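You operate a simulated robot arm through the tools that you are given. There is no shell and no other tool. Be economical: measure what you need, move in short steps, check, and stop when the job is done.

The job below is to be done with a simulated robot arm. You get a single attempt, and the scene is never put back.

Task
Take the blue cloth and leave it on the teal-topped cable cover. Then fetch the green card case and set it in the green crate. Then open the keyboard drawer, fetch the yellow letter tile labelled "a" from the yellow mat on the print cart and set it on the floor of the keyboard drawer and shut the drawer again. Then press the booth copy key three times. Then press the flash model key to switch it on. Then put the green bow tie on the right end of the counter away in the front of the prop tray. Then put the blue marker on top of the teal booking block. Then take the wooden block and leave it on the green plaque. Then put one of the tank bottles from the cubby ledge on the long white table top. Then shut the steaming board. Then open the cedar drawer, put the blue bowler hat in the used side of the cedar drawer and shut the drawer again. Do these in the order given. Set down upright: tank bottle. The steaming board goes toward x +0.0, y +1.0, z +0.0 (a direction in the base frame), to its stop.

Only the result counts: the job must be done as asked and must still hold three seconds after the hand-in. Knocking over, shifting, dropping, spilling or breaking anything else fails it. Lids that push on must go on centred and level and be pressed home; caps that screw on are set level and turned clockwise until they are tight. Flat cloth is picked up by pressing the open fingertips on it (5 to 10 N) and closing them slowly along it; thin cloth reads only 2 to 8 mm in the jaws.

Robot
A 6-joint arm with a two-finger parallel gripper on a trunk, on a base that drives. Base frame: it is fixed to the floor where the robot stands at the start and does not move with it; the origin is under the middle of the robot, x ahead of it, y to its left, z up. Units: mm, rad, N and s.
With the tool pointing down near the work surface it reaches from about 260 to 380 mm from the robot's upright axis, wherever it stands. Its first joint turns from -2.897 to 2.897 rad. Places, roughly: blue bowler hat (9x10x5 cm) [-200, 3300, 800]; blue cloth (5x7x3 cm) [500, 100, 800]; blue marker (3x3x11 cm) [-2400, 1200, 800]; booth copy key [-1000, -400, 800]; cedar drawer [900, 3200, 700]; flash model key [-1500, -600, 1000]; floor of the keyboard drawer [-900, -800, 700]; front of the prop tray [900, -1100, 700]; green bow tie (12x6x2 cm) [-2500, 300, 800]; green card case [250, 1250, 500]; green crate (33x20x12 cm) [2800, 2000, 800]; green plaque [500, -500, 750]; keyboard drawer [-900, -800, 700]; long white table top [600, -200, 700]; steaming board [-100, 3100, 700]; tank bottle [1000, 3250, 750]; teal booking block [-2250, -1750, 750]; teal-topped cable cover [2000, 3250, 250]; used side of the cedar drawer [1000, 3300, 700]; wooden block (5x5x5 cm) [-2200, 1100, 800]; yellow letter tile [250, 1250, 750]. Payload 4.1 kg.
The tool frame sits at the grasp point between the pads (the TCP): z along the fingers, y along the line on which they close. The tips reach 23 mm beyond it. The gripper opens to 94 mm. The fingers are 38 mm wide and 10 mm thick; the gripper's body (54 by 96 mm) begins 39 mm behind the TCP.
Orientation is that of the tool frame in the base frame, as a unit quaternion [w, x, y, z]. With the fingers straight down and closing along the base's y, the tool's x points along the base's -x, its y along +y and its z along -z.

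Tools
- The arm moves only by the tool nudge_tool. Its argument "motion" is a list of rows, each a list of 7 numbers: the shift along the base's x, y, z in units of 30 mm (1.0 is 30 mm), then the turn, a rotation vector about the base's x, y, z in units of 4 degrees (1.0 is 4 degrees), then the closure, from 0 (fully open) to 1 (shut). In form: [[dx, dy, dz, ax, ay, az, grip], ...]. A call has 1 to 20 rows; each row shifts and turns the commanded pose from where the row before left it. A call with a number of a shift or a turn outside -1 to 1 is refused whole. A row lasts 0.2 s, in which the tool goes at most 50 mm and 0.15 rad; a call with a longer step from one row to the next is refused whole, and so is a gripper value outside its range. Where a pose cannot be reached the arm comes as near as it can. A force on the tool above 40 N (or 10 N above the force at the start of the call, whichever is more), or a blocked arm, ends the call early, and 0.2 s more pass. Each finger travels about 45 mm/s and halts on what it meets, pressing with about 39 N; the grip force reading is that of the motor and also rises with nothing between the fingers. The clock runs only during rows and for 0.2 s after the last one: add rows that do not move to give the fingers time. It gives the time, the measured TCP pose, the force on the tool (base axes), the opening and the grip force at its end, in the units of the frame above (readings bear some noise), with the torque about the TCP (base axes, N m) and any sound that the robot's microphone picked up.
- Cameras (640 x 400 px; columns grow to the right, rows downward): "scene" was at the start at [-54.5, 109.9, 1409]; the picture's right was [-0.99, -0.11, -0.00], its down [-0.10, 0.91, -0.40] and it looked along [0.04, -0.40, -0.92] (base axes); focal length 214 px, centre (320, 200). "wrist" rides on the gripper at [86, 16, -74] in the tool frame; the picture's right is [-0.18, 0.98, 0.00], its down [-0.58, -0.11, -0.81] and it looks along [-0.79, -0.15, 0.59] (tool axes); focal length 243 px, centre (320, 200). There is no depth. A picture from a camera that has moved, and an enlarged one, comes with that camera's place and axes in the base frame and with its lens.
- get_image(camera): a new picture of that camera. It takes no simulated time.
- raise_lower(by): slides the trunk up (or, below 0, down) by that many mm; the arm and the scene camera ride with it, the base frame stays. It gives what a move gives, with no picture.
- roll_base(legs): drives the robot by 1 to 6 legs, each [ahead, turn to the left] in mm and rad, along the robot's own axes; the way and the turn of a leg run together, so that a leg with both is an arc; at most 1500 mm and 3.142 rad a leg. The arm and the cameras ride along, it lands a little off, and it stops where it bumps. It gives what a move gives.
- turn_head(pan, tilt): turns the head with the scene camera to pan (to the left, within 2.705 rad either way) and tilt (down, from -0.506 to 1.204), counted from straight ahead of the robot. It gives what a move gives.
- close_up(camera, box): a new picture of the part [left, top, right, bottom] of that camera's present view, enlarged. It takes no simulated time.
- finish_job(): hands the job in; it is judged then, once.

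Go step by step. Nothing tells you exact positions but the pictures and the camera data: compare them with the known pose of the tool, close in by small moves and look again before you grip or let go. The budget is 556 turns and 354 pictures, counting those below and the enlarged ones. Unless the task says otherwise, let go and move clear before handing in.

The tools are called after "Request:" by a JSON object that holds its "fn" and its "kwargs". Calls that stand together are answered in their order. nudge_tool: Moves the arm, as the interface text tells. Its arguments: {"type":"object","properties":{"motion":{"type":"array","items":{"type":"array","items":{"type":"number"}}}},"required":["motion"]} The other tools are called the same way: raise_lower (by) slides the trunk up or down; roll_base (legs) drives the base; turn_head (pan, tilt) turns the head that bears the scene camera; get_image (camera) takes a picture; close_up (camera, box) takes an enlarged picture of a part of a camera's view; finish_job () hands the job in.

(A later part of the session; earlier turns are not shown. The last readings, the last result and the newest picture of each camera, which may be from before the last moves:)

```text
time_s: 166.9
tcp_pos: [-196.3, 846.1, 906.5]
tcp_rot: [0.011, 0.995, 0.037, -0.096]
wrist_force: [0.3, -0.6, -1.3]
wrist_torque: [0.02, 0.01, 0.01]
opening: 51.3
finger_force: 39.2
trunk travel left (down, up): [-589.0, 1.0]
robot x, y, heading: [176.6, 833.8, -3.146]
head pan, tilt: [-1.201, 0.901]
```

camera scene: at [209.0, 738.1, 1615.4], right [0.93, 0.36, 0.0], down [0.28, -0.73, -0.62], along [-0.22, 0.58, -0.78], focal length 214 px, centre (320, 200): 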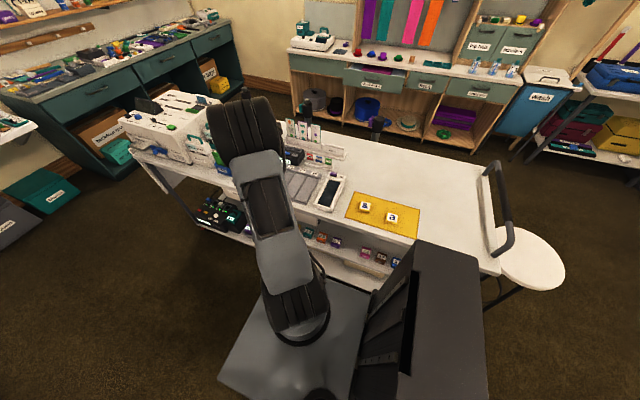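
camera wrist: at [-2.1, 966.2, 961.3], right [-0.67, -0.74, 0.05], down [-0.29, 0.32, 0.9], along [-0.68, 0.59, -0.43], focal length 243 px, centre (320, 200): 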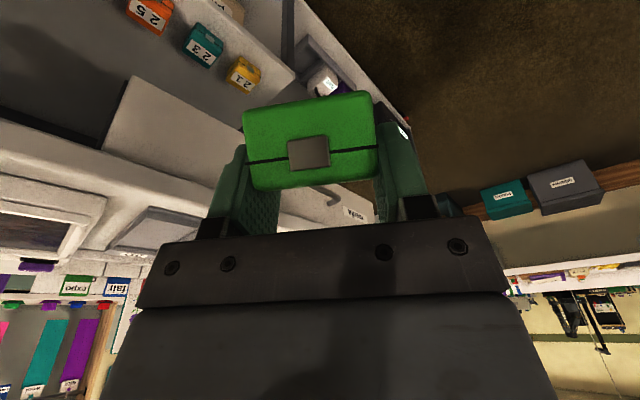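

Straighten the tool, then back up east along the aisle.

Request:
{"fn": "nudge_tool", "kwargs": {"motion": [[0, 0, 0.3, 0, -1, 0, 1], [0, 0, 0.3, 0, -1, 0, 1], [0, 0, 0, 0, -0.8, 0, 1]]}}

Request:
{"fn": "roll_base", "kwargs": {"legs": [[-1000, 0]]}}

Request:
{"fn": "turn_head", "kwargs": {"pan": 2.5, "tilt": 0.6}}

Request:
{"fn": "get_image", "kwargs": {"camera": "scene"}}

```text
time_s: 167.7
tcp_pos: [-200.0, 840.9, 909.6]
tcp_rot: [0.028, 0.995, 0.038, -0.09]
wrist_force: [0.0, -0.2, -1.4]
wrist_torque: [0.0, 0.0, 0.02]
opening: 51.2
finger_force: 38.7
out of reach, approached as far as the arm can: row 1, 2
trunk travel left (down, up): [-589.0, 1.0]
robot x, y, heading: [179.4, 829.5, 3.145]
head pan, tilt: [-1.201, 0.901]
```

```text
time_s: 172.9
tcp_pos: [808.9, 840.8, 908.7]
tcp_rot: [0.028, 0.995, 0.038, -0.09]
wrist_force: [0.1, -0.2, -0.2]
wrist_torque: [-0.04, -0.01, -0.03]
opening: 51.1
finger_force: 39.1
trunk travel left (down, up): [-589.0, 1.0]
robot x, y, heading: [1191.5, 833.6, -3.139]
head pan, tilt: [-1.201, 0.901]
```

```text
time_s: 176.0
tcp_pos: [809.3, 839.7, 908.9]
tcp_rot: [0.028, 0.995, 0.038, -0.091]
wrist_force: [-0.7, 0.6, 0.1]
wrist_torque: [0.01, -0.02, -0.03]
opening: 51.6
finger_force: 38.6
trunk travel left (down, up): [-589.0, 1.0]
robot x, y, heading: [1186.3, 833.9, -3.139]
head pan, tilt: [2.499, 0.6]
```

```text
289 pictures are left
camera scene: at [1316.4, 615.5, 1640.2], right [-0.6, -0.8, 0.0], down [-0.45, 0.34, -0.83], along [0.66, -0.49, -0.56], focal length 214 px, centre (320, 200)
```

scene: 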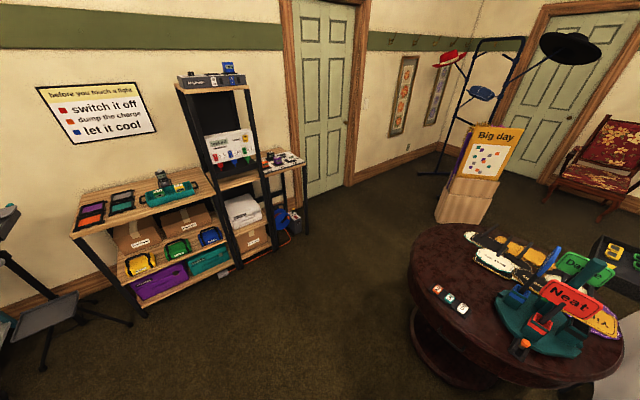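

Request:
{"fn": "turn_head", "kwargs": {"pan": -2.5, "tilt": 0.5}}

Request:
{"fn": "get_image", "kwargs": {"camera": "scene"}}

```text
time_s: 179.9
tcp_pos: [810.1, 840.8, 907.9]
tcp_rot: [0.028, 0.995, 0.038, -0.091]
wrist_force: [0.3, 0.5, 0.2]
wrist_torque: [-0.01, 0.0, 0.05]
opening: 51.3
finger_force: 38.5
trunk travel left (down, up): [-589.0, 1.0]
robot x, y, heading: [1188.6, 829.1, -3.138]
head pan, tilt: [-2.499, 0.499]
```

```text
288 pictures are left
camera scene: at [1318.3, 723.0, 1649.3], right [0.6, -0.8, 0.0], down [-0.38, -0.29, -0.88], along [0.7, 0.53, -0.48], focal length 214 px, centre (320, 200)
```

scene: 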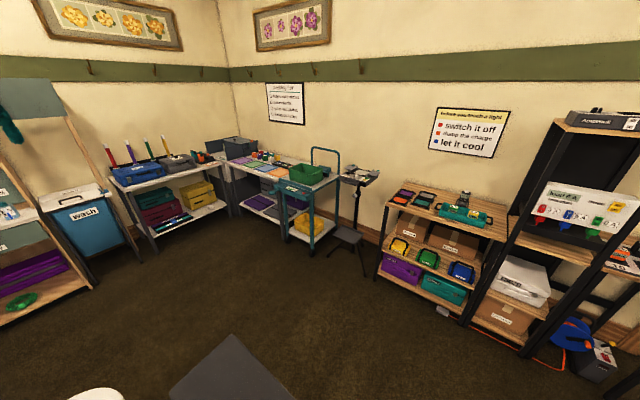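

The crate is at about (2790, 2008, rim ~890). I drive to face it from the west.

Request:
{"fn": "roll_base", "kwargs": {"legs": [[0, -2.17], [1431, 0], [0, -0.968], [150, 0]]}}

Request:
{"fn": "turn_head", "kwargs": {"pan": -0.1, "tilt": 0.8}}

Request:
{"fn": "get_image", "kwargs": {"camera": "scene"}}

```text
time_s: 195.7
tcp_pos: [2559.6, 1977.2, 908.4]
tcp_rot: [0.09, -0.036, 0.995, 0.027]
wrist_force: [0.2, 0.3, 0.0]
wrist_torque: [0.01, 0.01, -0.01]
opening: 51.0
finger_force: 39.4
trunk travel left (down, up): [-589.0, 1.0]
robot x, y, heading: [2180.9, 1990.0, 0.002]
head pan, tilt: [-2.499, 0.499]
```

```text
time_s: 197.9
tcp_pos: [2558.8, 1978.2, 908.6]
tcp_rot: [0.091, -0.037, 0.995, 0.027]
wrist_force: [0.2, 0.0, 0.5]
wrist_torque: [0.01, -0.05, 0.0]
opening: 51.1
finger_force: 39.3
trunk travel left (down, up): [-589.0, 1.0]
robot x, y, heading: [2184.0, 1989.0, -0.0]
head pan, tilt: [-0.099, 0.799]
```

```text
287 pictures are left
camera scene: at [2200.9, 2146.9, 1623.3], right [-0.1, -0.99, 0.0], down [-0.71, 0.07, -0.7], along [0.69, -0.07, -0.72], focal length 214 px, centre (320, 200)
```

scene: 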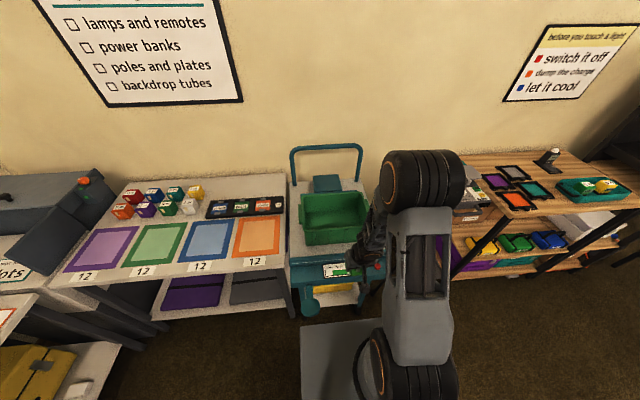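

Request:
{"fn": "close_up", "kwargs": {"camera": "scene", "box": [270, 140, 430, 320]}}

```text
2.22 times, centred on (350, 230) of scene
camera zoom: at [2200.9, 2146.9, 1623.3], right [-0.1, -0.99, 0.0], down [-0.71, 0.07, -0.7], along [0.69, -0.07, -0.72], focal length 477 px, centre (253, 133)
```

zoom: 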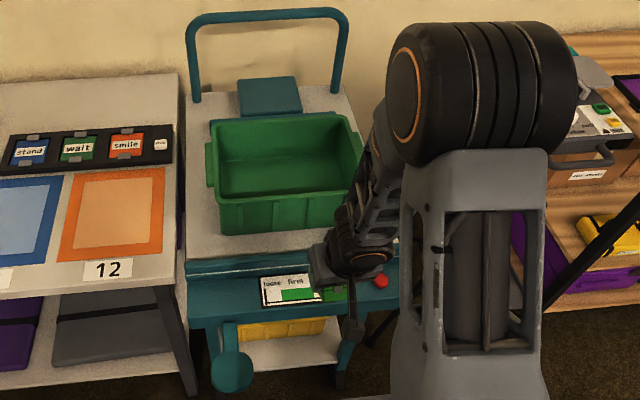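

The crate spans x≈2725–2929, y≈1890–2158, rim ~905, floor ~790. I raise the tool and spin it 90° about its own axis so the wrist camera won't meet the near wall.

Request:
{"fn": "nudge_tool", "kwargs": {"motion": [[0.2, 0, 0.7, 0, 0, 0, 1], [0.2, 0, 0.7, 0, 0, 0, 1], [0, 0, 0.8, 0, 0, 0, 1], [0, 0, 0, 0.18, -0.03, -0.98, 1], [0, 0, 0, 0.18, -0.03, -0.98, 1], [0, 0, 0, 0.18, -0.03, -0.98, 1], [0, 0, 0, 0.18, -0.03, -0.98, 1], [0, 0, 0, 0.18, -0.03, -0.98, 1], [0, 0, 0, 0.18, -0.03, -0.98, 1], [0, 0, 0, 0.18, -0.03, -0.98, 1], [0, 0, 0, 0.18, -0.03, -0.98, 1], [0, 0, 0, 0.18, -0.03, -0.98, 1], [0, 0, 0, 0.18, -0.03, -0.98, 1], [0, 0, 0, 0.18, -0.03, -0.98, 1]]}}

Request:
{"fn": "nudge_tool", "kwargs": {"motion": [[0, 0, 0, 0.18, -0.03, -0.98, 1], [0, 0, 0, 0.18, -0.03, -0.98, 1], [0, 0, 0, 0.18, -0.03, -0.98, 1], [0, 0, 0, 0.18, -0.03, -0.98, 1], [0, 0, 0, 0.18, -0.03, -0.98, 1], [0, 0, 0, 0.18, -0.03, -0.98, 1], [0, 0, 0, 0.18, -0.03, -0.98, 1], [0, 0, 0, 0.18, -0.03, -0.98, 1], [0, 0, 0, 0.18, -0.03, -0.98, 1], [0, 0, 0, 0.18, -0.03, -0.98, 1], [0, 0, 0, 0.18, -0.03, -0.98, 1]]}}

Request:
{"fn": "get_image", "kwargs": {"camera": "scene"}}

```text
time_s: 200.9
tcp_pos: [2564.0, 1974.9, 956.5]
tcp_rot: [0.11, 0.337, 0.933, 0.061]
wrist_force: [-0.5, 0.5, -1.4]
wrist_torque: [-0.05, 0.01, 0.04]
opening: 51.5
finger_force: 39.0
out of reach, approached as far as the arm can: row 1, 12, 13
trunk travel left (down, up): [-589.0, 1.0]
robot x, y, heading: [2183.8, 1987.9, -0.0]
head pan, tilt: [-0.099, 0.799]
```

```text
time_s: 203.3
tcp_pos: [2563.1, 1974.8, 952.8]
tcp_rot: [0.112, 0.642, 0.754, 0.082]
wrist_force: [0.6, -0.1, -0.3]
wrist_torque: [0.02, -0.01, -0.03]
opening: 51.1
finger_force: 38.9
out of reach, approached as far as the arm can: row 1, 4, 9
trunk travel left (down, up): [-589.0, 1.0]
robot x, y, heading: [2182.2, 1984.4, 0.001]
head pan, tilt: [-0.099, 0.799]
```

```text
285 pictures are left
camera scene: at [2200.9, 2146.9, 1623.3], right [-0.1, -1.0, 0.0], down [-0.71, 0.07, -0.7], along [0.69, -0.07, -0.72], focal length 214 px, centre (320, 200)
```

scene: 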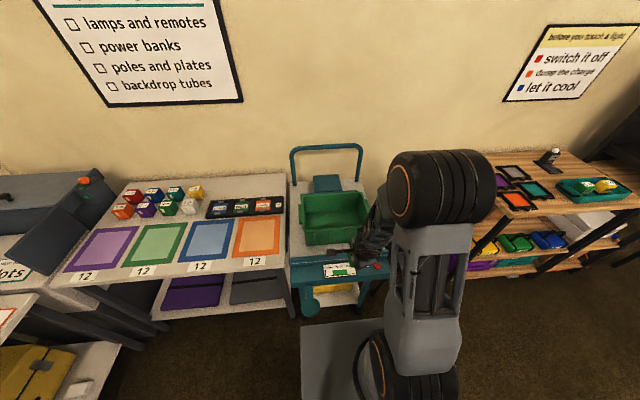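

Now drive 105 mm closer and look.

Request:
{"fn": "roll_base", "kwargs": {"legs": [[105, 0]]}}

Request:
{"fn": "nudge_tool", "kwargs": {"motion": [[0, 0.3, 0.6, 0, 0, 0, 1], [0.6, 0.3, 0.3, 0, 0, 0, 1], [1, 0, 0, 0, 0, 0, 1], [1, 0, 0, 0, 0, 0, 1], [1, 0, 0, 0, 0, 0, 1], [1, 0, 0, 0, 0, 0, 1], [0, 0, 0, 0, 0, 0, 1]]}}

Request:
{"fn": "get_image", "kwargs": {"camera": "wrist"}}

Request:
{"fn": "get_image", "kwargs": {"camera": "scene"}}

```text
time_s: 204.5
tcp_pos: [2668.2, 1975.2, 953.5]
tcp_rot: [0.112, 0.642, 0.754, 0.081]
wrist_force: [-0.1, 0.4, -1.3]
wrist_torque: [-0.03, 0.04, -0.02]
opening: 51.1
finger_force: 38.5
trunk travel left (down, up): [-589.0, 1.0]
robot x, y, heading: [2285.8, 1987.7, -0.002]
head pan, tilt: [-0.099, 0.799]
```

```text
time_s: 206.1
tcp_pos: [2806.3, 1985.9, 970.8]
tcp_rot: [0.11, 0.642, 0.754, 0.082]
wrist_force: [0.0, -0.3, 0.0]
wrist_torque: [0.04, 0.02, -0.03]
opening: 51.4
finger_force: 38.9
out of reach, approached as far as the arm can: row 1
trunk travel left (down, up): [-589.0, 1.0]
robot x, y, heading: [2289.7, 1986.2, 0.002]
head pan, tilt: [-0.099, 0.799]
```

```text
284 pictures are left
camera wrist: at [2788.3, 2076.1, 1040.3], right [0.96, -0.02, 0.27], down [-0.24, -0.57, 0.78], along [0.14, -0.82, -0.56], focal length 243 px, centre (320, 200)
```

wrist: 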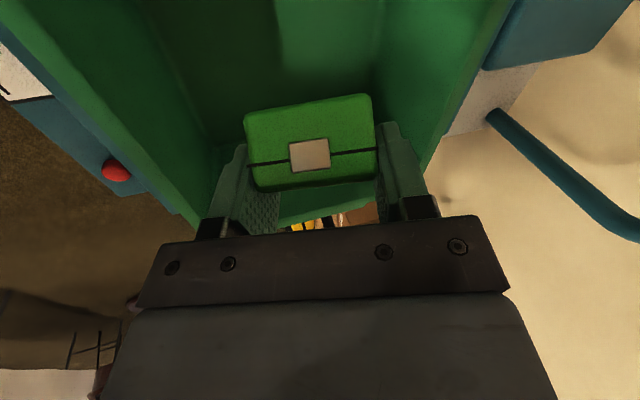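

```text
283 pictures are left
camera scene: at [2306.0, 2146.9, 1623.3], right [-0.1, -1.0, 0.0], down [-0.71, 0.07, -0.7], along [0.69, -0.07, -0.72], focal length 214 px, centre (320, 200)
```

scene: 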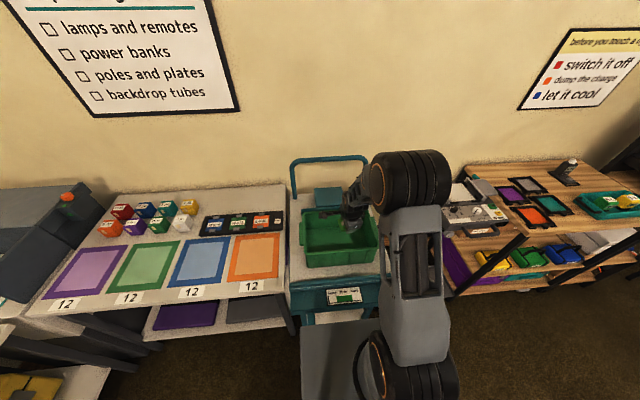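

The case hangs over the crate. I lower in steps.

Request:
{"fn": "nudge_tool", "kwargs": {"motion": [[0.1, 0.5, -0.8, 0, 0, 0, 1], [0, 0.4, -0.8, 0, 0, 0, 1], [0, 0, -1, 0, 0, 0, 1], [0, 0, -0.8, 0, 0, 0, 1]]}}

Request:
{"fn": "get_image", "kwargs": {"camera": "wrist"}}

Request:
{"fn": "close_up", "kwargs": {"camera": "scene", "box": [270, 150, 430, 290]}}

```text
time_s: 207.1
tcp_pos: [2810.3, 2012.8, 869.2]
tcp_rot: [0.111, 0.642, 0.754, 0.081]
wrist_force: [1.0, -0.1, -0.8]
wrist_torque: [0.0, 0.0, -0.01]
opening: 51.1
finger_force: 38.8
trunk travel left (down, up): [-589.0, 1.0]
robot x, y, heading: [2289.4, 1984.5, 0.002]
head pan, tilt: [-0.099, 0.799]
```

```text
282 pictures are left
camera wrist: at [2792.1, 2103.2, 938.0], right [0.96, -0.02, 0.27], down [-0.24, -0.57, 0.78], along [0.14, -0.82, -0.56], focal length 243 px, centre (320, 200)
```

wrist: 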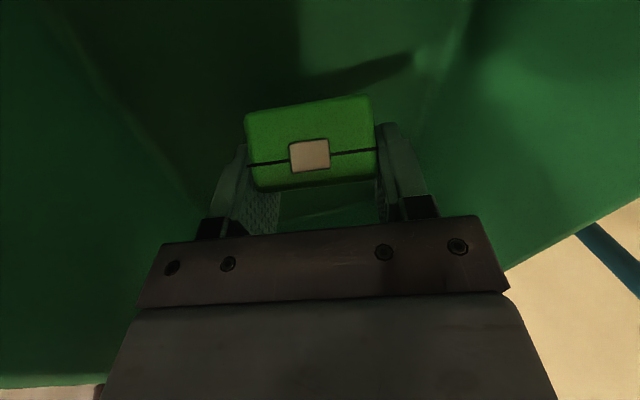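

```text
2.86 times, centred on (350, 220) of scene
camera zoom: at [2306.4, 2146.9, 1623.3], right [-0.1, -1.0, 0.0], down [-0.71, 0.07, -0.7], along [0.69, -0.07, -0.72], focal length 613 px, centre (234, 143)
```

zoom: 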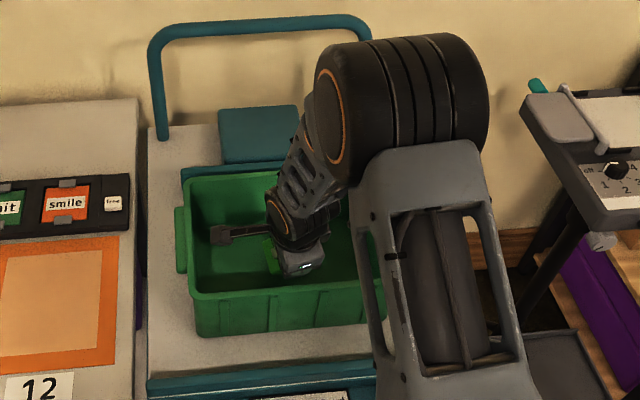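

Request:
{"fn": "nudge_tool", "kwargs": {"motion": [[0, 0, -0.4, 0, 0, 0, 1], [0, 0, -0.4, 0, 0, 0, 1], [0, 0, -0.3, 0, 0, 0, 1], [0, 0, -0.3, 0, 0, 0, 1], [0, 0, -0.3, 0, 0, 0, 1]]}}

```text
time_s: 207.7
tcp_pos: [2815.4, 2014.8, 852.9]
tcp_rot: [0.118, 0.64, 0.754, 0.087]
wrist_force: [-1.2, 0.2, 21.1]
wrist_torque: [-0.15, 0.28, -0.03]
opening: 51.6
finger_force: 38.9
trunk travel left (down, up): [-589.0, 1.0]
robot x, y, heading: [2284.2, 1990.8, 0.001]
head pan, tilt: [-0.099, 0.799]
stopped in row 3: the force on the tool passed its limit at 45 N (the readings are from after the stop); the commanded pose is now the measured one
```

Contact with the floor. I lift a touch and release, then look.

Request:
{"fn": "nudge_tool", "kwargs": {"motion": [[0, 0, 0.1, 0, 0, 0, 1], [0, 0, 0, 0, 0, 0, 0.8], [0, 0, 0, 0, 0, 0, 0.5], [0, 0, 0, 0, 0, 0, 0.3], [0, 0, 0, 0, 0, 0, 0.2], [0, 0, 0, 0, 0, 0, 0.2]]}}

Request:
{"fn": "nudge_tool", "kwargs": {"motion": [[0, 0, 1, 0, 0, 0, 0.2], [0, 0, 1, 0, 0, 0, 0.2], [0, 0, 1, 0, 0, 0, 0.2], [0, 0, 1, 0, 0, 0, 0.2]]}}

Request:
{"fn": "get_image", "kwargs": {"camera": "wrist"}}

```text
time_s: 209.1
tcp_pos: [2814.7, 2013.9, 852.0]
tcp_rot: [0.116, 0.641, 0.754, 0.086]
wrist_force: [-0.3, 0.0, -0.3]
wrist_torque: [0.04, 0.0, 0.03]
opening: 75.4
finger_force: 0.0
trunk travel left (down, up): [-589.0, 1.0]
robot x, y, heading: [2285.2, 1983.8, 0.002]
head pan, tilt: [-0.099, 0.799]
```

```text
time_s: 210.1
tcp_pos: [2814.5, 2011.8, 973.1]
tcp_rot: [0.116, 0.641, 0.754, 0.087]
wrist_force: [0.1, 0.2, -0.3]
wrist_torque: [0.0, -0.01, 0.0]
opening: 75.2
finger_force: 0.1
trunk travel left (down, up): [-589.0, 1.0]
robot x, y, heading: [2287.8, 1985.7, 0.002]
head pan, tilt: [-0.099, 0.799]
```

```text
280 pictures are left
camera wrist: at [2794.1, 2102.1, 1041.7], right [0.96, -0.02, 0.29], down [-0.24, -0.58, 0.78], along [0.15, -0.82, -0.56], focal length 243 px, centre (320, 200)
```

wrist: 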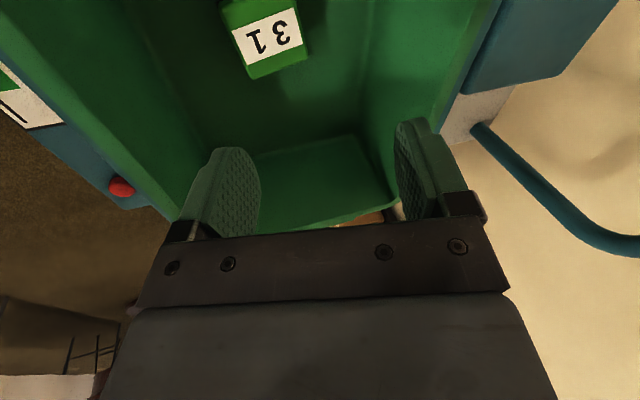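

The case "31" sits in the crate. I retract, restore the tool yaw, and head back west for the kiosk.

Request:
{"fn": "nudge_tool", "kwargs": {"motion": [[-1, 0, 0.3, 0, 0, 0, 0], [-1, 0, 0.3, 0, 0, 0, 0], [-1, 0, 0, 0, 0, 0, 0], [-1, -0.3, 0, 0, 0, 0, 0], [-0.7, -0.3, 0, -0.287, 0.018, 0.958, 0], [0, 0, 0, -0.287, 0.018, 0.958, 0], [0, 0, 0, -0.287, 0.018, 0.958, 0], [0, 0, 0, -0.287, 0.018, 0.958, 0], [0, 0, 0, -0.287, 0.018, 0.958, 0], [0, 0, 0, -0.287, 0.018, 0.958, 0], [0, 0, 0, -0.287, 0.018, 0.958, 0], [0, 0, 0, -0.287, 0.018, 0.958, 0], [0, 0, 0, -0.287, 0.018, 0.958, 0], [0, 0, 0, -0.287, 0.018, 0.958, 0], [0, 0, 0, -0.287, 0.018, 0.958, 0], [0, 0, 0, -0.287, 0.018, 0.958, 0], [0, 0, 0, -0.287, 0.018, 0.958, 0], [0, 0, 0, -0.287, 0.018, 0.958, 0], [0, 0, 0, -0.287, 0.018, 0.958, 0]]}}

Request:
{"fn": "nudge_tool", "kwargs": {"motion": [[0, 0, 0, -0.287, 0.018, 0.958, 0], [0, 0, 0, -0.287, 0.018, 0.958, 0], [0, 0, 0, -0.287, 0.018, 0.958, 0], [0, 0, 0, -0.287, 0.018, 0.958, 0], [0, 0, 0, -0.287, 0.018, 0.958, 0], [0, 0, 0, -0.287, 0.018, 0.958, 0], [0, 0, 0, -0.287, 0.018, 0.958, 0]]}}

Request:
{"fn": "roll_base", "kwargs": {"legs": [[-200, 0], [0, -2.24], [1430, 0], [0, -0.9]]}}

```text
time_s: 214.1
tcp_pos: [2673.6, 1995.9, 991.7]
tcp_rot: [0.144, 0.176, 0.974, 0.017]
wrist_force: [-0.2, -0.4, 0.8]
wrist_torque: [-0.01, 0.04, -0.01]
opening: 94.0
finger_force: 0.0
trunk travel left (down, up): [-589.0, 1.0]
robot x, y, heading: [2287.2, 1985.9, 0.003]
head pan, tilt: [-0.099, 0.799]
```

```text
time_s: 215.7
tcp_pos: [2673.3, 1995.5, 990.7]
tcp_rot: [0.144, -0.063, 0.987, -0.019]
wrist_force: [-0.7, -0.4, 0.8]
wrist_torque: [-0.02, -0.01, -0.02]
opening: 94.0
finger_force: 0.0
trunk travel left (down, up): [-589.0, 1.0]
robot x, y, heading: [2284.8, 1987.0, 0.004]
head pan, tilt: [-0.099, 0.799]
```

```text
time_s: 231.6
tcp_pos: [755.2, 970.3, 990.5]
tcp_rot: [-0.023, 0.989, 0.028, -0.144]
wrist_force: [0.0, -0.1, 0.6]
wrist_torque: [-0.01, -0.01, 0.04]
opening: 94.0
finger_force: 0.0
trunk travel left (down, up): [-589.0, 1.0]
robot x, y, heading: [1142.0, 950.1, 3.07]
head pan, tilt: [-0.099, 0.799]
```

I realign to the aisle centre and continue west, gradually curving away from the cart.

Request:
{"fn": "roll_base", "kwargs": {"legs": [[0, 0.3], [400, 0], [0, -0.23], [600, 0], [0, 0.2], [380, 0]]}}

Request:
{"fn": "roll_base", "kwargs": {"legs": [[0, 0.2], [400, 0]]}}

Request:
{"fn": "turn_head", "kwargs": {"pan": 1.2, "tilt": 0.5}}

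Request:
{"fn": "get_image", "kwargs": {"camera": "scene"}}

```text
time_s: 241.7
tcp_pos: [-614.4, 720.3, 992.4]
tcp_rot: [-0.006, 0.978, 0.152, -0.145]
wrist_force: [0.0, 0.5, -0.1]
wrist_torque: [0.0, -0.01, -0.02]
opening: 94.1
finger_force: 0.1
trunk travel left (down, up): [-589.0, 1.0]
robot x, y, heading: [-234.6, 796.9, -2.964]
head pan, tilt: [-0.099, 0.799]
```

```text
time_s: 244.9
tcp_pos: [-962.0, 493.6, 990.5]
tcp_rot: [0.009, 0.957, 0.252, -0.145]
wrist_force: [0.3, -0.3, -0.2]
wrist_torque: [-0.01, 0.01, -0.03]
opening: 93.9
finger_force: 0.0
trunk travel left (down, up): [-589.0, 1.0]
robot x, y, heading: [-606.8, 647.5, -2.757]
head pan, tilt: [-0.099, 0.799]
```

```text
time_s: 246.4
tcp_pos: [-961.6, 492.9, 992.0]
tcp_rot: [0.01, 0.957, 0.251, -0.145]
wrist_force: [-0.1, 0.9, -0.1]
wrist_torque: [0.02, 0.02, 0.0]
opening: 93.9
finger_force: 0.1
trunk travel left (down, up): [-589.0, 1.0]
robot x, y, heading: [-609.0, 648.1, -2.757]
head pan, tilt: [1.201, 0.499]
```

```text
279 pictures are left
camera scene: at [-488.5, 428.0, 1649.2], right [-1.0, -0.02, 0.0], down [-0.01, 0.48, -0.88], along [0.01, -0.88, -0.48], focal length 214 px, centre (320, 200)
```

scene: 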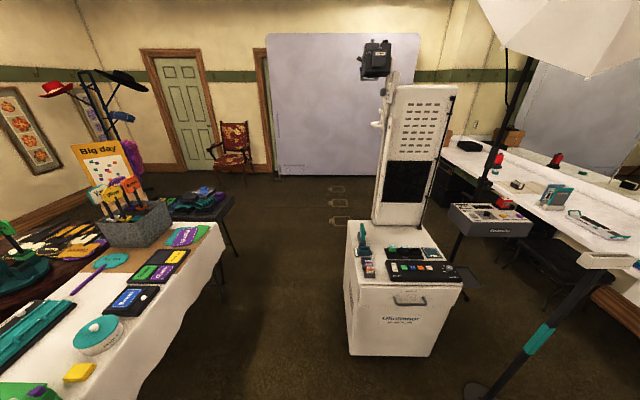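

Request:
{"fn": "close_up", "kwargs": {"camera": "scene", "box": [330, 200, 490, 370]}}

```text
2.35 times, centred on (410, 285) of scene
camera zoom: at [-488.5, 428.0, 1649.2], right [-1.0, -0.02, 0.0], down [-0.01, 0.48, -0.88], along [0.01, -0.88, -0.48], focal length 505 px, centre (108, 0)
```

zoom: 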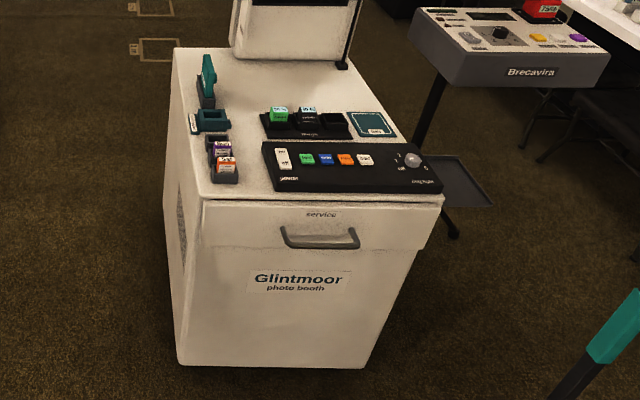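

The front drawer is "service", so the keyboard drawer must be on another side. I drive round the east side to the south.

Request:
{"fn": "roll_base", "kwargs": {"legs": [[0, 1.453], [983, 0], [0, -0.266], [1200, 0]]}}

Request:
{"fn": "turn_head", "kwargs": {"pan": -2.1, "tilt": 0.6}}

Request:
{"fn": "get_image", "kwargs": {"camera": "scene"}}

```text
time_s: 261.8
tcp_pos: [-300.0, -1902.4, 991.4]
tcp_rot: [0.09, 0.647, 0.748, -0.115]
wrist_force: [-0.1, -0.1, 0.5]
wrist_torque: [-0.02, 0.02, -0.02]
opening: 94.2
finger_force: 0.0
trunk travel left (down, up): [-589.0, 1.0]
robot x, y, heading: [-319.4, -1517.4, -1.549]
head pan, tilt: [1.201, 0.499]
```

```text
time_s: 264.6
tcp_pos: [-300.6, -1901.5, 991.0]
tcp_rot: [0.09, 0.648, 0.748, -0.115]
wrist_force: [0.6, 0.5, -0.4]
wrist_torque: [0.01, 0.02, -0.02]
opening: 94.0
finger_force: 0.0
trunk travel left (down, up): [-589.0, 1.0]
robot x, y, heading: [-316.6, -1514.3, -1.551]
head pan, tilt: [-2.1, 0.6]
```

```text
277 pictures are left
camera scene: at [-229.7, -1407.6, 1640.2], right [0.49, 0.87, 0.0], down [0.49, -0.28, -0.83], along [-0.72, 0.4, -0.56], focal length 214 px, centre (320, 200)
```

scene: 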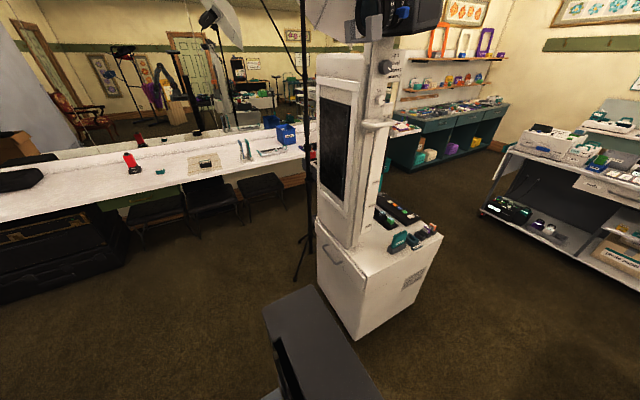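

The keyboard drawer handle is on the south face near (-923, -945). Zoom for handle shape.

Request:
{"fn": "close_up", "kwargs": {"camera": "scene", "box": [290, 190, 450, 340]}}

```text
2.67 times, centred on (370, 265) of scene
camera zoom: at [-229.7, -1407.6, 1640.2], right [0.49, 0.87, 0.0], down [0.49, -0.28, -0.83], along [-0.72, 0.4, -0.56], focal length 572 px, centre (187, 27)
```

zoom: 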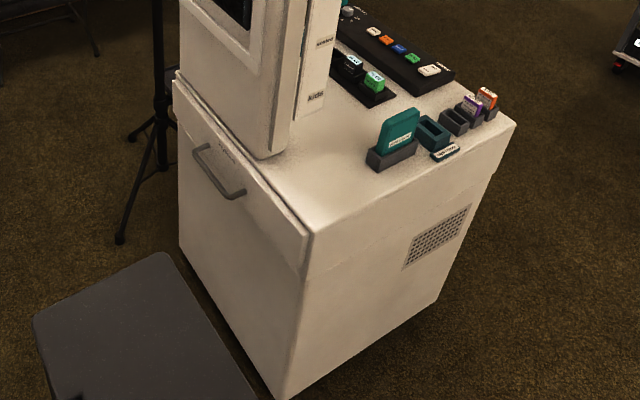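

I position the robot south of the kiosk facing the drawer handle (~(-975, -915, 626)).

Request:
{"fn": "roll_base", "kwargs": {"legs": [[0, -1.59], [655, 0], [0, -1.571]]}}

Request:
{"fn": "turn_head", "kwargs": {"pan": -0.2, "tilt": 0.8}}

Request:
{"fn": "get_image", "kwargs": {"camera": "scene"}}

Request:
{"fn": "get_image", "kwargs": {"camera": "wrist"}}

```text
time_s: 275.9
tcp_pos: [-981.0, -1124.4, 990.7]
tcp_rot: [-0.116, 0.745, -0.651, -0.09]
wrist_force: [-0.3, -0.2, 0.0]
wrist_torque: [-0.03, 0.0, 0.02]
opening: 94.1
finger_force: 0.1
trunk travel left (down, up): [-589.0, 1.0]
robot x, y, heading: [-970.8, -1513.4, 1.577]
head pan, tilt: [-2.1, 0.6]
```

```text
time_s: 277.8
tcp_pos: [-981.2, -1124.9, 989.9]
tcp_rot: [-0.116, 0.745, -0.651, -0.089]
wrist_force: [-0.3, -0.3, -0.2]
wrist_torque: [-0.01, 0.01, -0.02]
opening: 94.3
finger_force: 0.1
trunk travel left (down, up): [-589.0, 1.0]
robot x, y, heading: [-971.2, -1511.7, 1.58]
head pan, tilt: [-0.201, 0.799]
```

```text
275 pictures are left
camera scene: at [-1120.5, -1491.0, 1623.3], right [0.98, -0.19, 0.0], down [-0.14, -0.7, -0.7], along [0.14, 0.68, -0.72], focal length 214 px, centre (320, 200)
```

scene: 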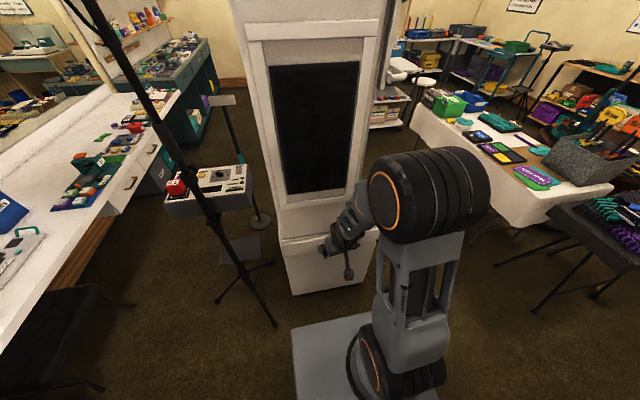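

```text
274 pictures are left
camera wrist: at [-987.0, -1229.9, 1036.0], right [-1.0, 0.05, 0.0], down [0.02, 0.33, 0.94], along [0.05, 0.94, -0.33], focal length 243 px, centre (320, 200)
```

wrist: 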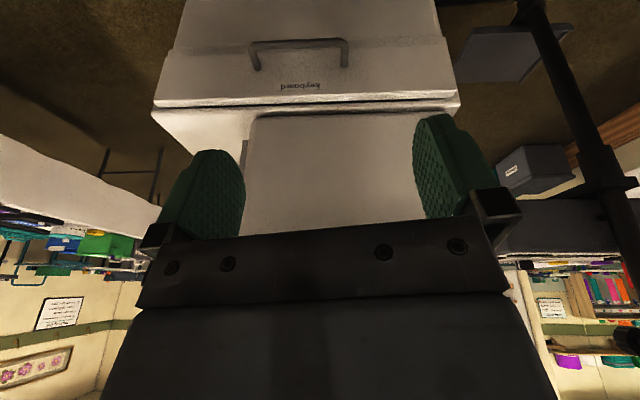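

Label "keyboard" confirmed. I lower the trunk for another view of the handle.

Request:
{"fn": "raise_lower", "kwargs": {"by": -250}}

Request:
{"fn": "get_image", "kwargs": {"camera": "wrist"}}

```text
time_s: 280.3
tcp_pos: [-981.2, -1125.3, 741.1]
tcp_rot: [-0.115, 0.745, -0.651, -0.09]
wrist_force: [0.3, 0.8, -0.8]
wrist_torque: [-0.01, 0.01, 0.04]
opening: 94.1
finger_force: 0.0
trunk travel left (down, up): [-339.0, 251.0]
robot x, y, heading: [-968.5, -1508.4, 1.575]
head pan, tilt: [-0.201, 0.799]
```

```text
273 pictures are left
camera wrist: at [-987.0, -1229.9, 786.0], right [-1.0, 0.05, 0.0], down [0.02, 0.33, 0.94], along [0.05, 0.94, -0.33], focal length 243 px, centre (320, 200)
```

wrist: 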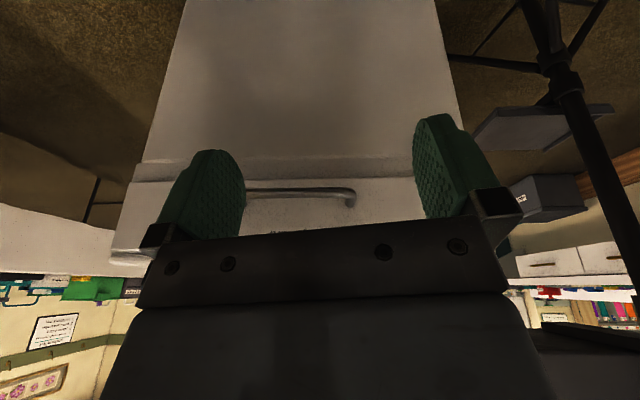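

The handle bar is at about (-943, -957, 678), standing ~45 mm off the panel. I spin the tool 90° (camera to +x) and pitch it to ~45° so the fingers straddle the bar.

Request:
{"fn": "nudge_tool", "kwargs": {"motion": [[0, 0, 0, -0.016, -0.289, 0.957, 0], [0, 0, 0, -0.016, -0.289, 0.957, 0], [0, 0, 0, -0.016, -0.289, 0.957, 0], [0, 0, 0, -0.016, -0.289, 0.957, 0], [0, 0, 0, -0.016, -0.289, 0.957, 0], [0, 0, 0, -0.016, -0.289, 0.957, 0], [0, 0, 0, -0.016, -0.289, 0.957, 0], [0, 0, 0, -0.016, -0.289, 0.957, 0], [0, 0, 0, -0.016, -0.289, 0.957, 0], [0, 0, 0, -0.016, -0.289, 0.957, 0], [0, 0, 0, -0.016, -0.289, 0.957, 0], [0, 0, 0, -0.016, -0.289, 0.957, 0], [0, 0, 0, -0.016, -0.289, 0.957, 0], [0, 0, 0, -0.016, -0.289, 0.957, 0], [0, 0, 0, -0.016, -0.289, 0.957, 0], [0, 0, 0, -0.016, -0.289, 0.957, 0], [0, 0, 0, -0.016, -0.289, 0.957, 0], [0, 0, 0, -0.016, -0.289, 0.957, 0], [0, 0, 0, -0.016, -0.289, 0.957, 0], [0, 0, 0, -0.016, -0.289, 0.957, 0]]}}

Request:
{"fn": "nudge_tool", "kwargs": {"motion": [[0, 0, 0, -0.016, -0.289, 0.957, 0], [0, 0, 0, -0.008, -0.144, 0.478, 0], [0, 0, 0, 1, 0, 0, 0.2], [0, 0, 0, 1, 0, 0, 0.4], [0, 0, 0, 1, 0, 0, 0.5], [0, 0, 0, 1, 0, 0, 0.5], [0, 0, 0, 1, 0, 0, 0.5], [0, 0, 0, 1, 0, 0, 0.5], [0, 0, 0, 1, 0, 0, 0.5], [0, 0, 0, 0, 0, 0, 0.5]]}}

Request:
{"fn": "get_image", "kwargs": {"camera": "wrist"}}

Request:
{"fn": "get_image", "kwargs": {"camera": "scene"}}

```text
time_s: 284.5
tcp_pos: [-981.7, -1125.3, 740.2]
tcp_rot: [-0.148, 0.989, -0.02, 0.005]
wrist_force: [0.6, -0.6, -0.1]
wrist_torque: [-0.03, -0.02, 0.0]
opening: 94.1
finger_force: 0.0
trunk travel left (down, up): [-339.0, 251.0]
robot x, y, heading: [-965.5, -1510.7, 1.579]
head pan, tilt: [-0.201, 0.799]
```

```text
time_s: 286.7
tcp_pos: [-986.9, -1085.5, 736.5]
tcp_rot: [-0.338, 0.941, 0.032, 0.009]
wrist_force: [0.5, -0.2, 0.4]
wrist_torque: [0.0, 0.0, 0.0]
opening: 46.9
finger_force: 0.1
out of reach, approached as far as the arm can: row 4, 6, 7, 8, 9
trunk travel left (down, up): [-339.0, 251.0]
robot x, y, heading: [-971.8, -1511.4, 1.579]
head pan, tilt: [-0.201, 0.799]
```

```text
272 pictures are left
camera wrist: at [-899.5, -1139.5, 785.9], right [-0.12, -0.77, -0.63], down [-0.58, -0.46, 0.67], along [-0.8, 0.45, -0.39], focal length 243 px, centre (320, 200)
```

wrist: 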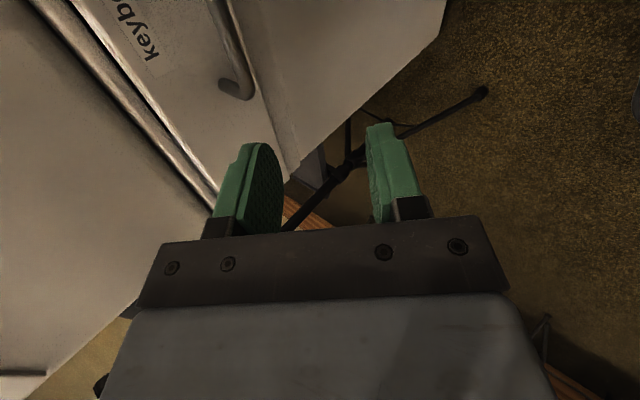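

```text
271 pictures are left
camera scene: at [-1120.5, -1490.9, 1373.3], right [0.98, -0.19, 0.0], down [-0.14, -0.7, -0.7], along [0.13, 0.68, -0.72], focal length 214 px, centre (320, 200)
```

scene: 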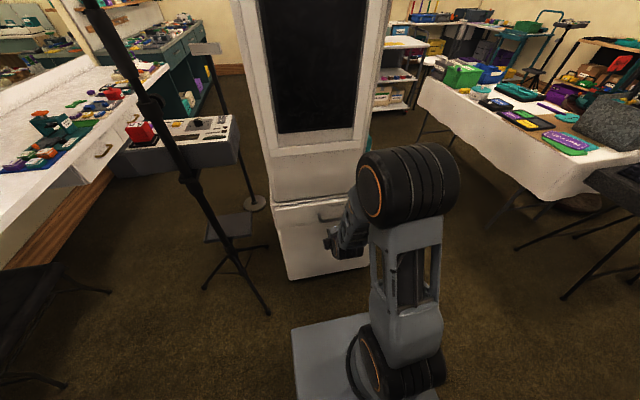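

φ≈40° now. I move to a pre-grasp point on the approach line to the bar.

Request:
{"fn": "nudge_tool", "kwargs": {"motion": [[0.8, 0.8, 0.3, 0, 0, 0, 0.5], [0.7, 0.8, 0.2, 0, 0, 0, 0.5], [0.1, 0.7, 0, 0, 0, 0, 0.5], [0, 0, 0, 0, 0, 0, 0.5]]}}

Request:
{"fn": "get_image", "kwargs": {"camera": "wrist"}}

Request:
{"fn": "close_up", "kwargs": {"camera": "scene", "box": [250, 150, 450, 300]}}

```text
time_s: 287.7
tcp_pos: [-939.3, -1016.6, 750.9]
tcp_rot: [-0.339, 0.94, 0.032, 0.01]
wrist_force: [-0.3, -0.1, -0.6]
wrist_torque: [-0.02, 0.0, -0.01]
opening: 47.1
finger_force: 0.0
trunk travel left (down, up): [-339.0, 251.0]
robot x, y, heading: [-968.8, -1512.8, 1.578]
head pan, tilt: [-0.201, 0.799]
```

```text
270 pictures are left
camera wrist: at [-851.4, -1071.1, 801.2], right [-0.12, -0.77, -0.63], down [-0.58, -0.46, 0.67], along [-0.8, 0.45, -0.39], focal length 243 px, centre (320, 200)
```

wrist: 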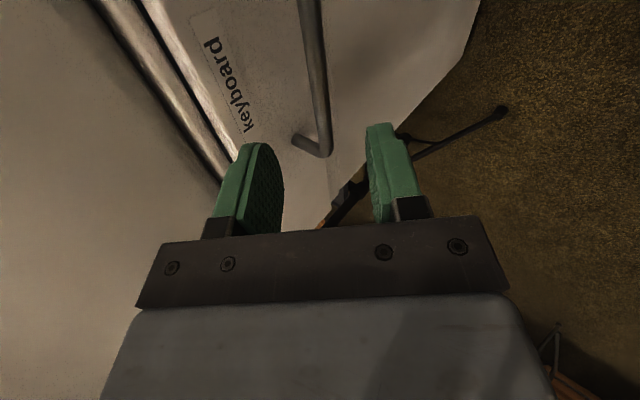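

```text
2.67 times, centred on (350, 225) of scene
camera zoom: at [-1120.5, -1490.8, 1373.3], right [0.98, -0.19, 0.0], down [-0.14, -0.7, -0.7], along [0.13, 0.68, -0.72], focal length 572 px, centre (240, 133)
```

zoom: 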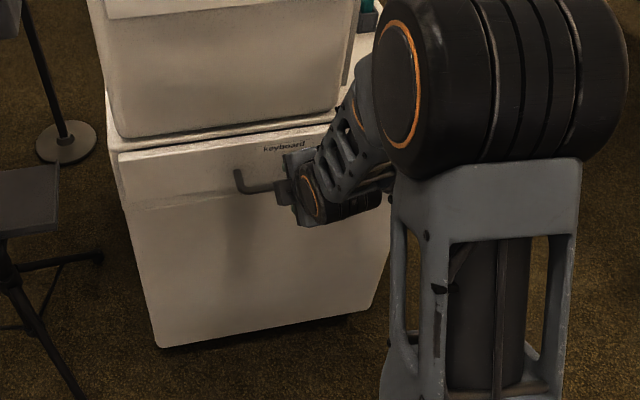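

The bar is at (y −946, z 678). I correct alignment by 8 mm and advance along the tool axis.

Request:
{"fn": "nudge_tool", "kwargs": {"motion": [[0, 0.21, 0.17, 0, 0, 0, 0.5], [0, 0.53, -0.64, 0, 0, 0, 0.5], [0, 0.53, -0.64, 0, 0, 0, 0.5], [0, 0.4, -0.49, 0, 0, 0, 0.5], [0, 0, 0, 0, 0, 0, 0.5]]}}

Request:
{"fn": "get_image", "kwargs": {"camera": "wrist"}}

```text
time_s: 288.9
tcp_pos: [-938.2, -964.2, 702.7]
tcp_rot: [-0.339, 0.94, 0.033, 0.01]
wrist_force: [-0.3, -1.4, -0.5]
wrist_torque: [0.01, 0.01, 0.01]
opening: 47.1
finger_force: 0.0
trunk travel left (down, up): [-339.0, 251.0]
robot x, y, heading: [-967.8, -1507.9, 1.583]
head pan, tilt: [-0.201, 0.799]
```

```text
268 pictures are left
camera wrist: at [-851.7, -1018.8, 752.1], right [-0.12, -0.77, -0.63], down [-0.58, -0.46, 0.67], along [-0.8, 0.45, -0.39], focal length 243 px, centre (320, 200)
```

wrist: 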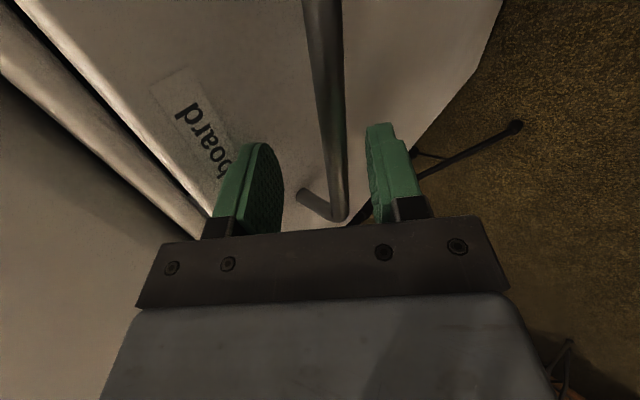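

The bar is between the fingers. Advance 10 mm more and close.

Request:
{"fn": "nudge_tool", "kwargs": {"motion": [[0, 0.2, -0.28, 0, 0, 0, 0.5], [0, 0, 0, 0, 0, 0, 0.7], [0, 0, 0, 0, 0, 0, 0.9], [0, 0, 0, 0, 0, 0, 1], [0, 0, 0, 0, 0, 0, 1]]}}

Request:
{"fn": "get_image", "kwargs": {"camera": "wrist"}}

```text
time_s: 290.1
tcp_pos: [-939.0, -962.3, 691.1]
tcp_rot: [-0.332, 0.943, 0.029, 0.007]
wrist_force: [-0.2, -25.1, -23.9]
wrist_torque: [-0.32, 1.21, -1.19]
opening: 15.2
finger_force: 45.5
trunk travel left (down, up): [-339.0, 251.0]
robot x, y, heading: [-965.6, -1508.6, 1.579]
head pan, tilt: [-0.201, 0.799]
```

```text
267 pictures are left
camera wrist: at [-851.7, -1017.4, 740.7], right [-0.12, -0.77, -0.62], down [-0.58, -0.45, 0.68], along [-0.8, 0.45, -0.4], focal length 243 px, centre (320, 200)
```

wrist: 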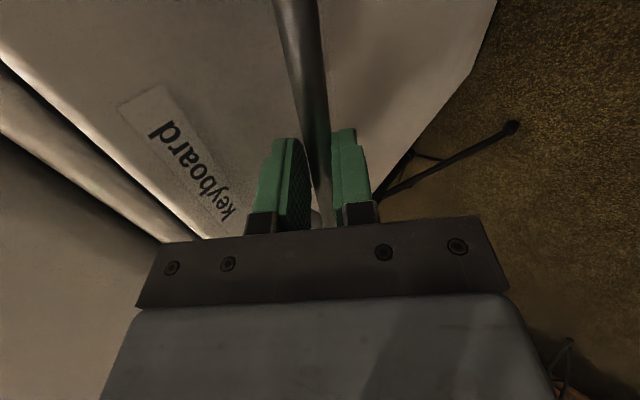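

Gripped the bar. I relax the side load and pull with the base.

Request:
{"fn": "nudge_tool", "kwargs": {"motion": [[0, -0.15, -0.1, 0, 0, 0, 1], [0, 0, 0, 0, 0, 0, 1]]}}

Request:
{"fn": "roll_base", "kwargs": {"legs": [[-100, 0]]}}

```text
time_s: 290.7
tcp_pos: [-939.4, -963.5, 689.8]
tcp_rot: [-0.337, 0.941, 0.031, 0.009]
wrist_force: [0.1, -6.6, -26.2]
wrist_torque: [-0.34, 0.85, -1.72]
opening: 15.2
finger_force: 44.7
trunk travel left (down, up): [-339.0, 251.0]
robot x, y, heading: [-969.2, -1510.7, 1.578]
head pan, tilt: [-0.201, 0.799]
```

```text
time_s: 291.9
tcp_pos: [-938.3, -1064.1, 690.1]
tcp_rot: [-0.337, 0.941, 0.032, 0.009]
wrist_force: [-1.7, 2.4, -27.2]
wrist_torque: [-0.23, 1.16, -1.31]
opening: 15.4
finger_force: 44.6
trunk travel left (down, up): [-339.0, 251.0]
robot x, y, heading: [-968.8, -1612.8, 1.578]
head pan, tilt: [-0.201, 0.799]
```

The drawer is sliding. Continue pulling.

Request:
{"fn": "nudge_tool", "kwargs": {"motion": [[0, 0, -0.1, 0, 0, 0, 1], [0, 0, 0, 0, 0, 0, 1]]}}

Request:
{"fn": "roll_base", "kwargs": {"legs": [[-100, 0]]}}

Request:
{"fn": "roll_base", "kwargs": {"legs": [[-80, 0]]}}

Request:
{"fn": "turn_head", "kwargs": {"pan": -0.2, "tilt": 0.9}}

Request:
{"fn": "get_image", "kwargs": {"camera": "scene"}}

```text
time_s: 292.5
tcp_pos: [-938.7, -1065.2, 690.6]
tcp_rot: [-0.34, 0.94, 0.031, 0.01]
wrist_force: [-4.9, -2.9, 11.3]
wrist_torque: [-0.03, 0.74, -1.92]
opening: 15.4
finger_force: 44.4
trunk travel left (down, up): [-339.0, 251.0]
robot x, y, heading: [-966.3, -1612.2, 1.577]
head pan, tilt: [-0.201, 0.799]
```

```text
time_s: 293.6
tcp_pos: [-939.0, -1163.8, 690.3]
tcp_rot: [-0.339, 0.94, 0.031, 0.009]
wrist_force: [-7.2, 1.8, 18.5]
wrist_torque: [0.12, 0.9, -1.59]
opening: 15.4
finger_force: 45.3
trunk travel left (down, up): [-339.0, 251.0]
robot x, y, heading: [-968.6, -1712.3, 1.575]
head pan, tilt: [-0.201, 0.799]
```

```text
time_s: 294.6
tcp_pos: [-938.8, -1204.1, 695.6]
tcp_rot: [-0.353, 0.935, 0.029, 0.008]
wrist_force: [-6.7, -2.9, 3.8]
wrist_torque: [-0.02, 1.16, -1.68]
opening: 15.0
finger_force: 45.1
trunk travel left (down, up): [-339.0, 251.0]
robot x, y, heading: [-965.4, -1760.1, 1.581]
head pan, tilt: [-0.201, 0.799]
stopped in leg 1: the force on the tool passed its limit at 67 N (the readings are from after the stop); the commanded pose is now the measured one
```

```text
time_s: 295.3
tcp_pos: [-938.6, -1202.2, 695.8]
tcp_rot: [-0.352, 0.935, 0.03, 0.008]
wrist_force: [-7.8, -2.6, 5.4]
wrist_torque: [0.04, 1.28, -1.27]
opening: 15.3
finger_force: 45.2
trunk travel left (down, up): [-339.0, 251.0]
robot x, y, heading: [-964.7, -1760.8, 1.58]
head pan, tilt: [-0.201, 0.901]
```

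```text
266 pictures are left
camera scene: at [-1122.8, -1745.3, 1365.4], right [0.98, -0.19, 0.0], down [-0.15, -0.77, -0.62], along [0.12, 0.61, -0.78], focal length 214 px, centre (320, 200)
```

scene: 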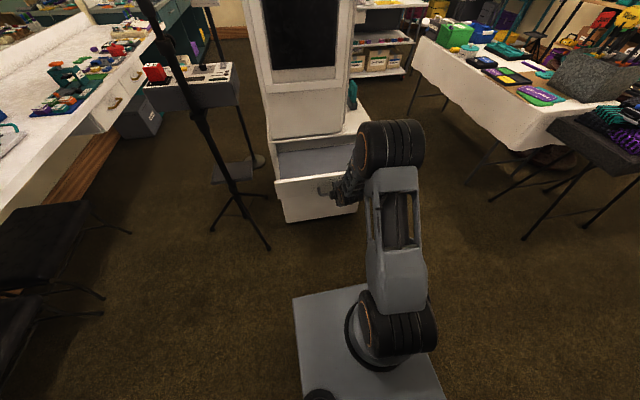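

The drawer is fully open (~240 mm). Release and retract along the tool axis.

Request:
{"fn": "nudge_tool", "kwargs": {"motion": [[0, 0, 0, 0, 0, 0, 0.8], [0, 0, 0, 0, 0, 0, 0.6], [0, 0, 0, 0, 0, 0, 0.5], [0, 0, 0, 0, 0, 0, 0.5], [0, -0.53, 0.62, 0, 0, 0, 0.5], [0, -0.53, 0.62, 0, 0, 0, 0.5], [0, -0.53, 0.62, 0, 0, 0, 0.5], [0, -0.53, 0.62, 0, 0, 0, 0.5]]}}

Request:
{"fn": "get_image", "kwargs": {"camera": "wrist"}}

Request:
{"fn": "close_up", "kwargs": {"camera": "scene", "box": [240, 90, 440, 240]}}

```text
time_s: 297.1
tcp_pos: [-938.4, -1266.9, 771.3]
tcp_rot: [-0.351, 0.936, 0.029, 0.009]
wrist_force: [0.6, -0.1, 0.4]
wrist_torque: [0.03, 0.03, 0.01]
opening: 47.4
finger_force: 0.0
trunk travel left (down, up): [-339.0, 251.0]
robot x, y, heading: [-965.2, -1762.5, 1.583]
head pan, tilt: [-0.201, 0.901]
```

```text
265 pictures are left
camera wrist: at [-851.9, -1323.3, 818.5], right [-0.12, -0.75, -0.65], down [-0.58, -0.48, 0.66], along [-0.8, 0.46, -0.38], focal length 243 px, centre (320, 200)
```

wrist: 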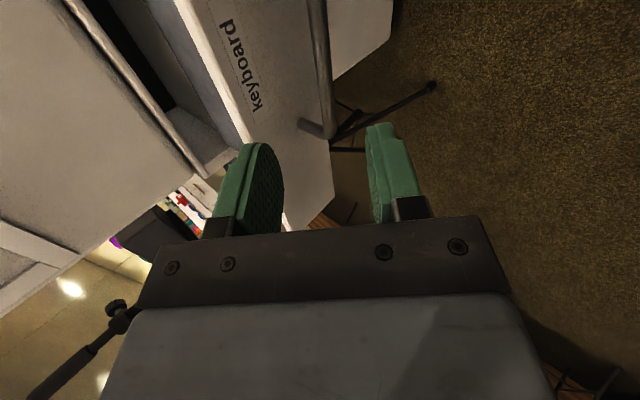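

```text
2.67 times, centred on (340, 165) of scene
camera zoom: at [-1122.3, -1744.5, 1365.3], right [0.98, -0.19, 0.0], down [-0.15, -0.77, -0.62], along [0.12, 0.61, -0.78], focal length 572 px, centre (267, 293)
```

zoom: 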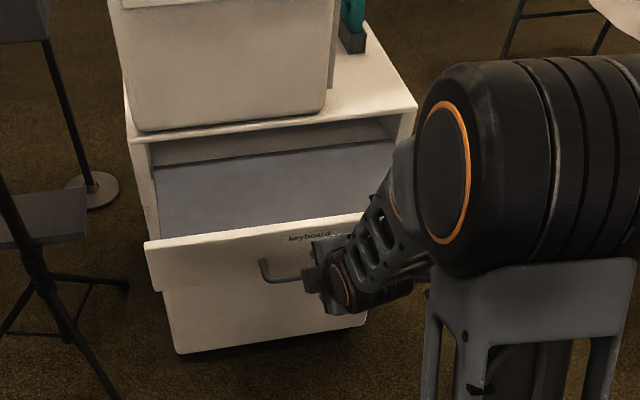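

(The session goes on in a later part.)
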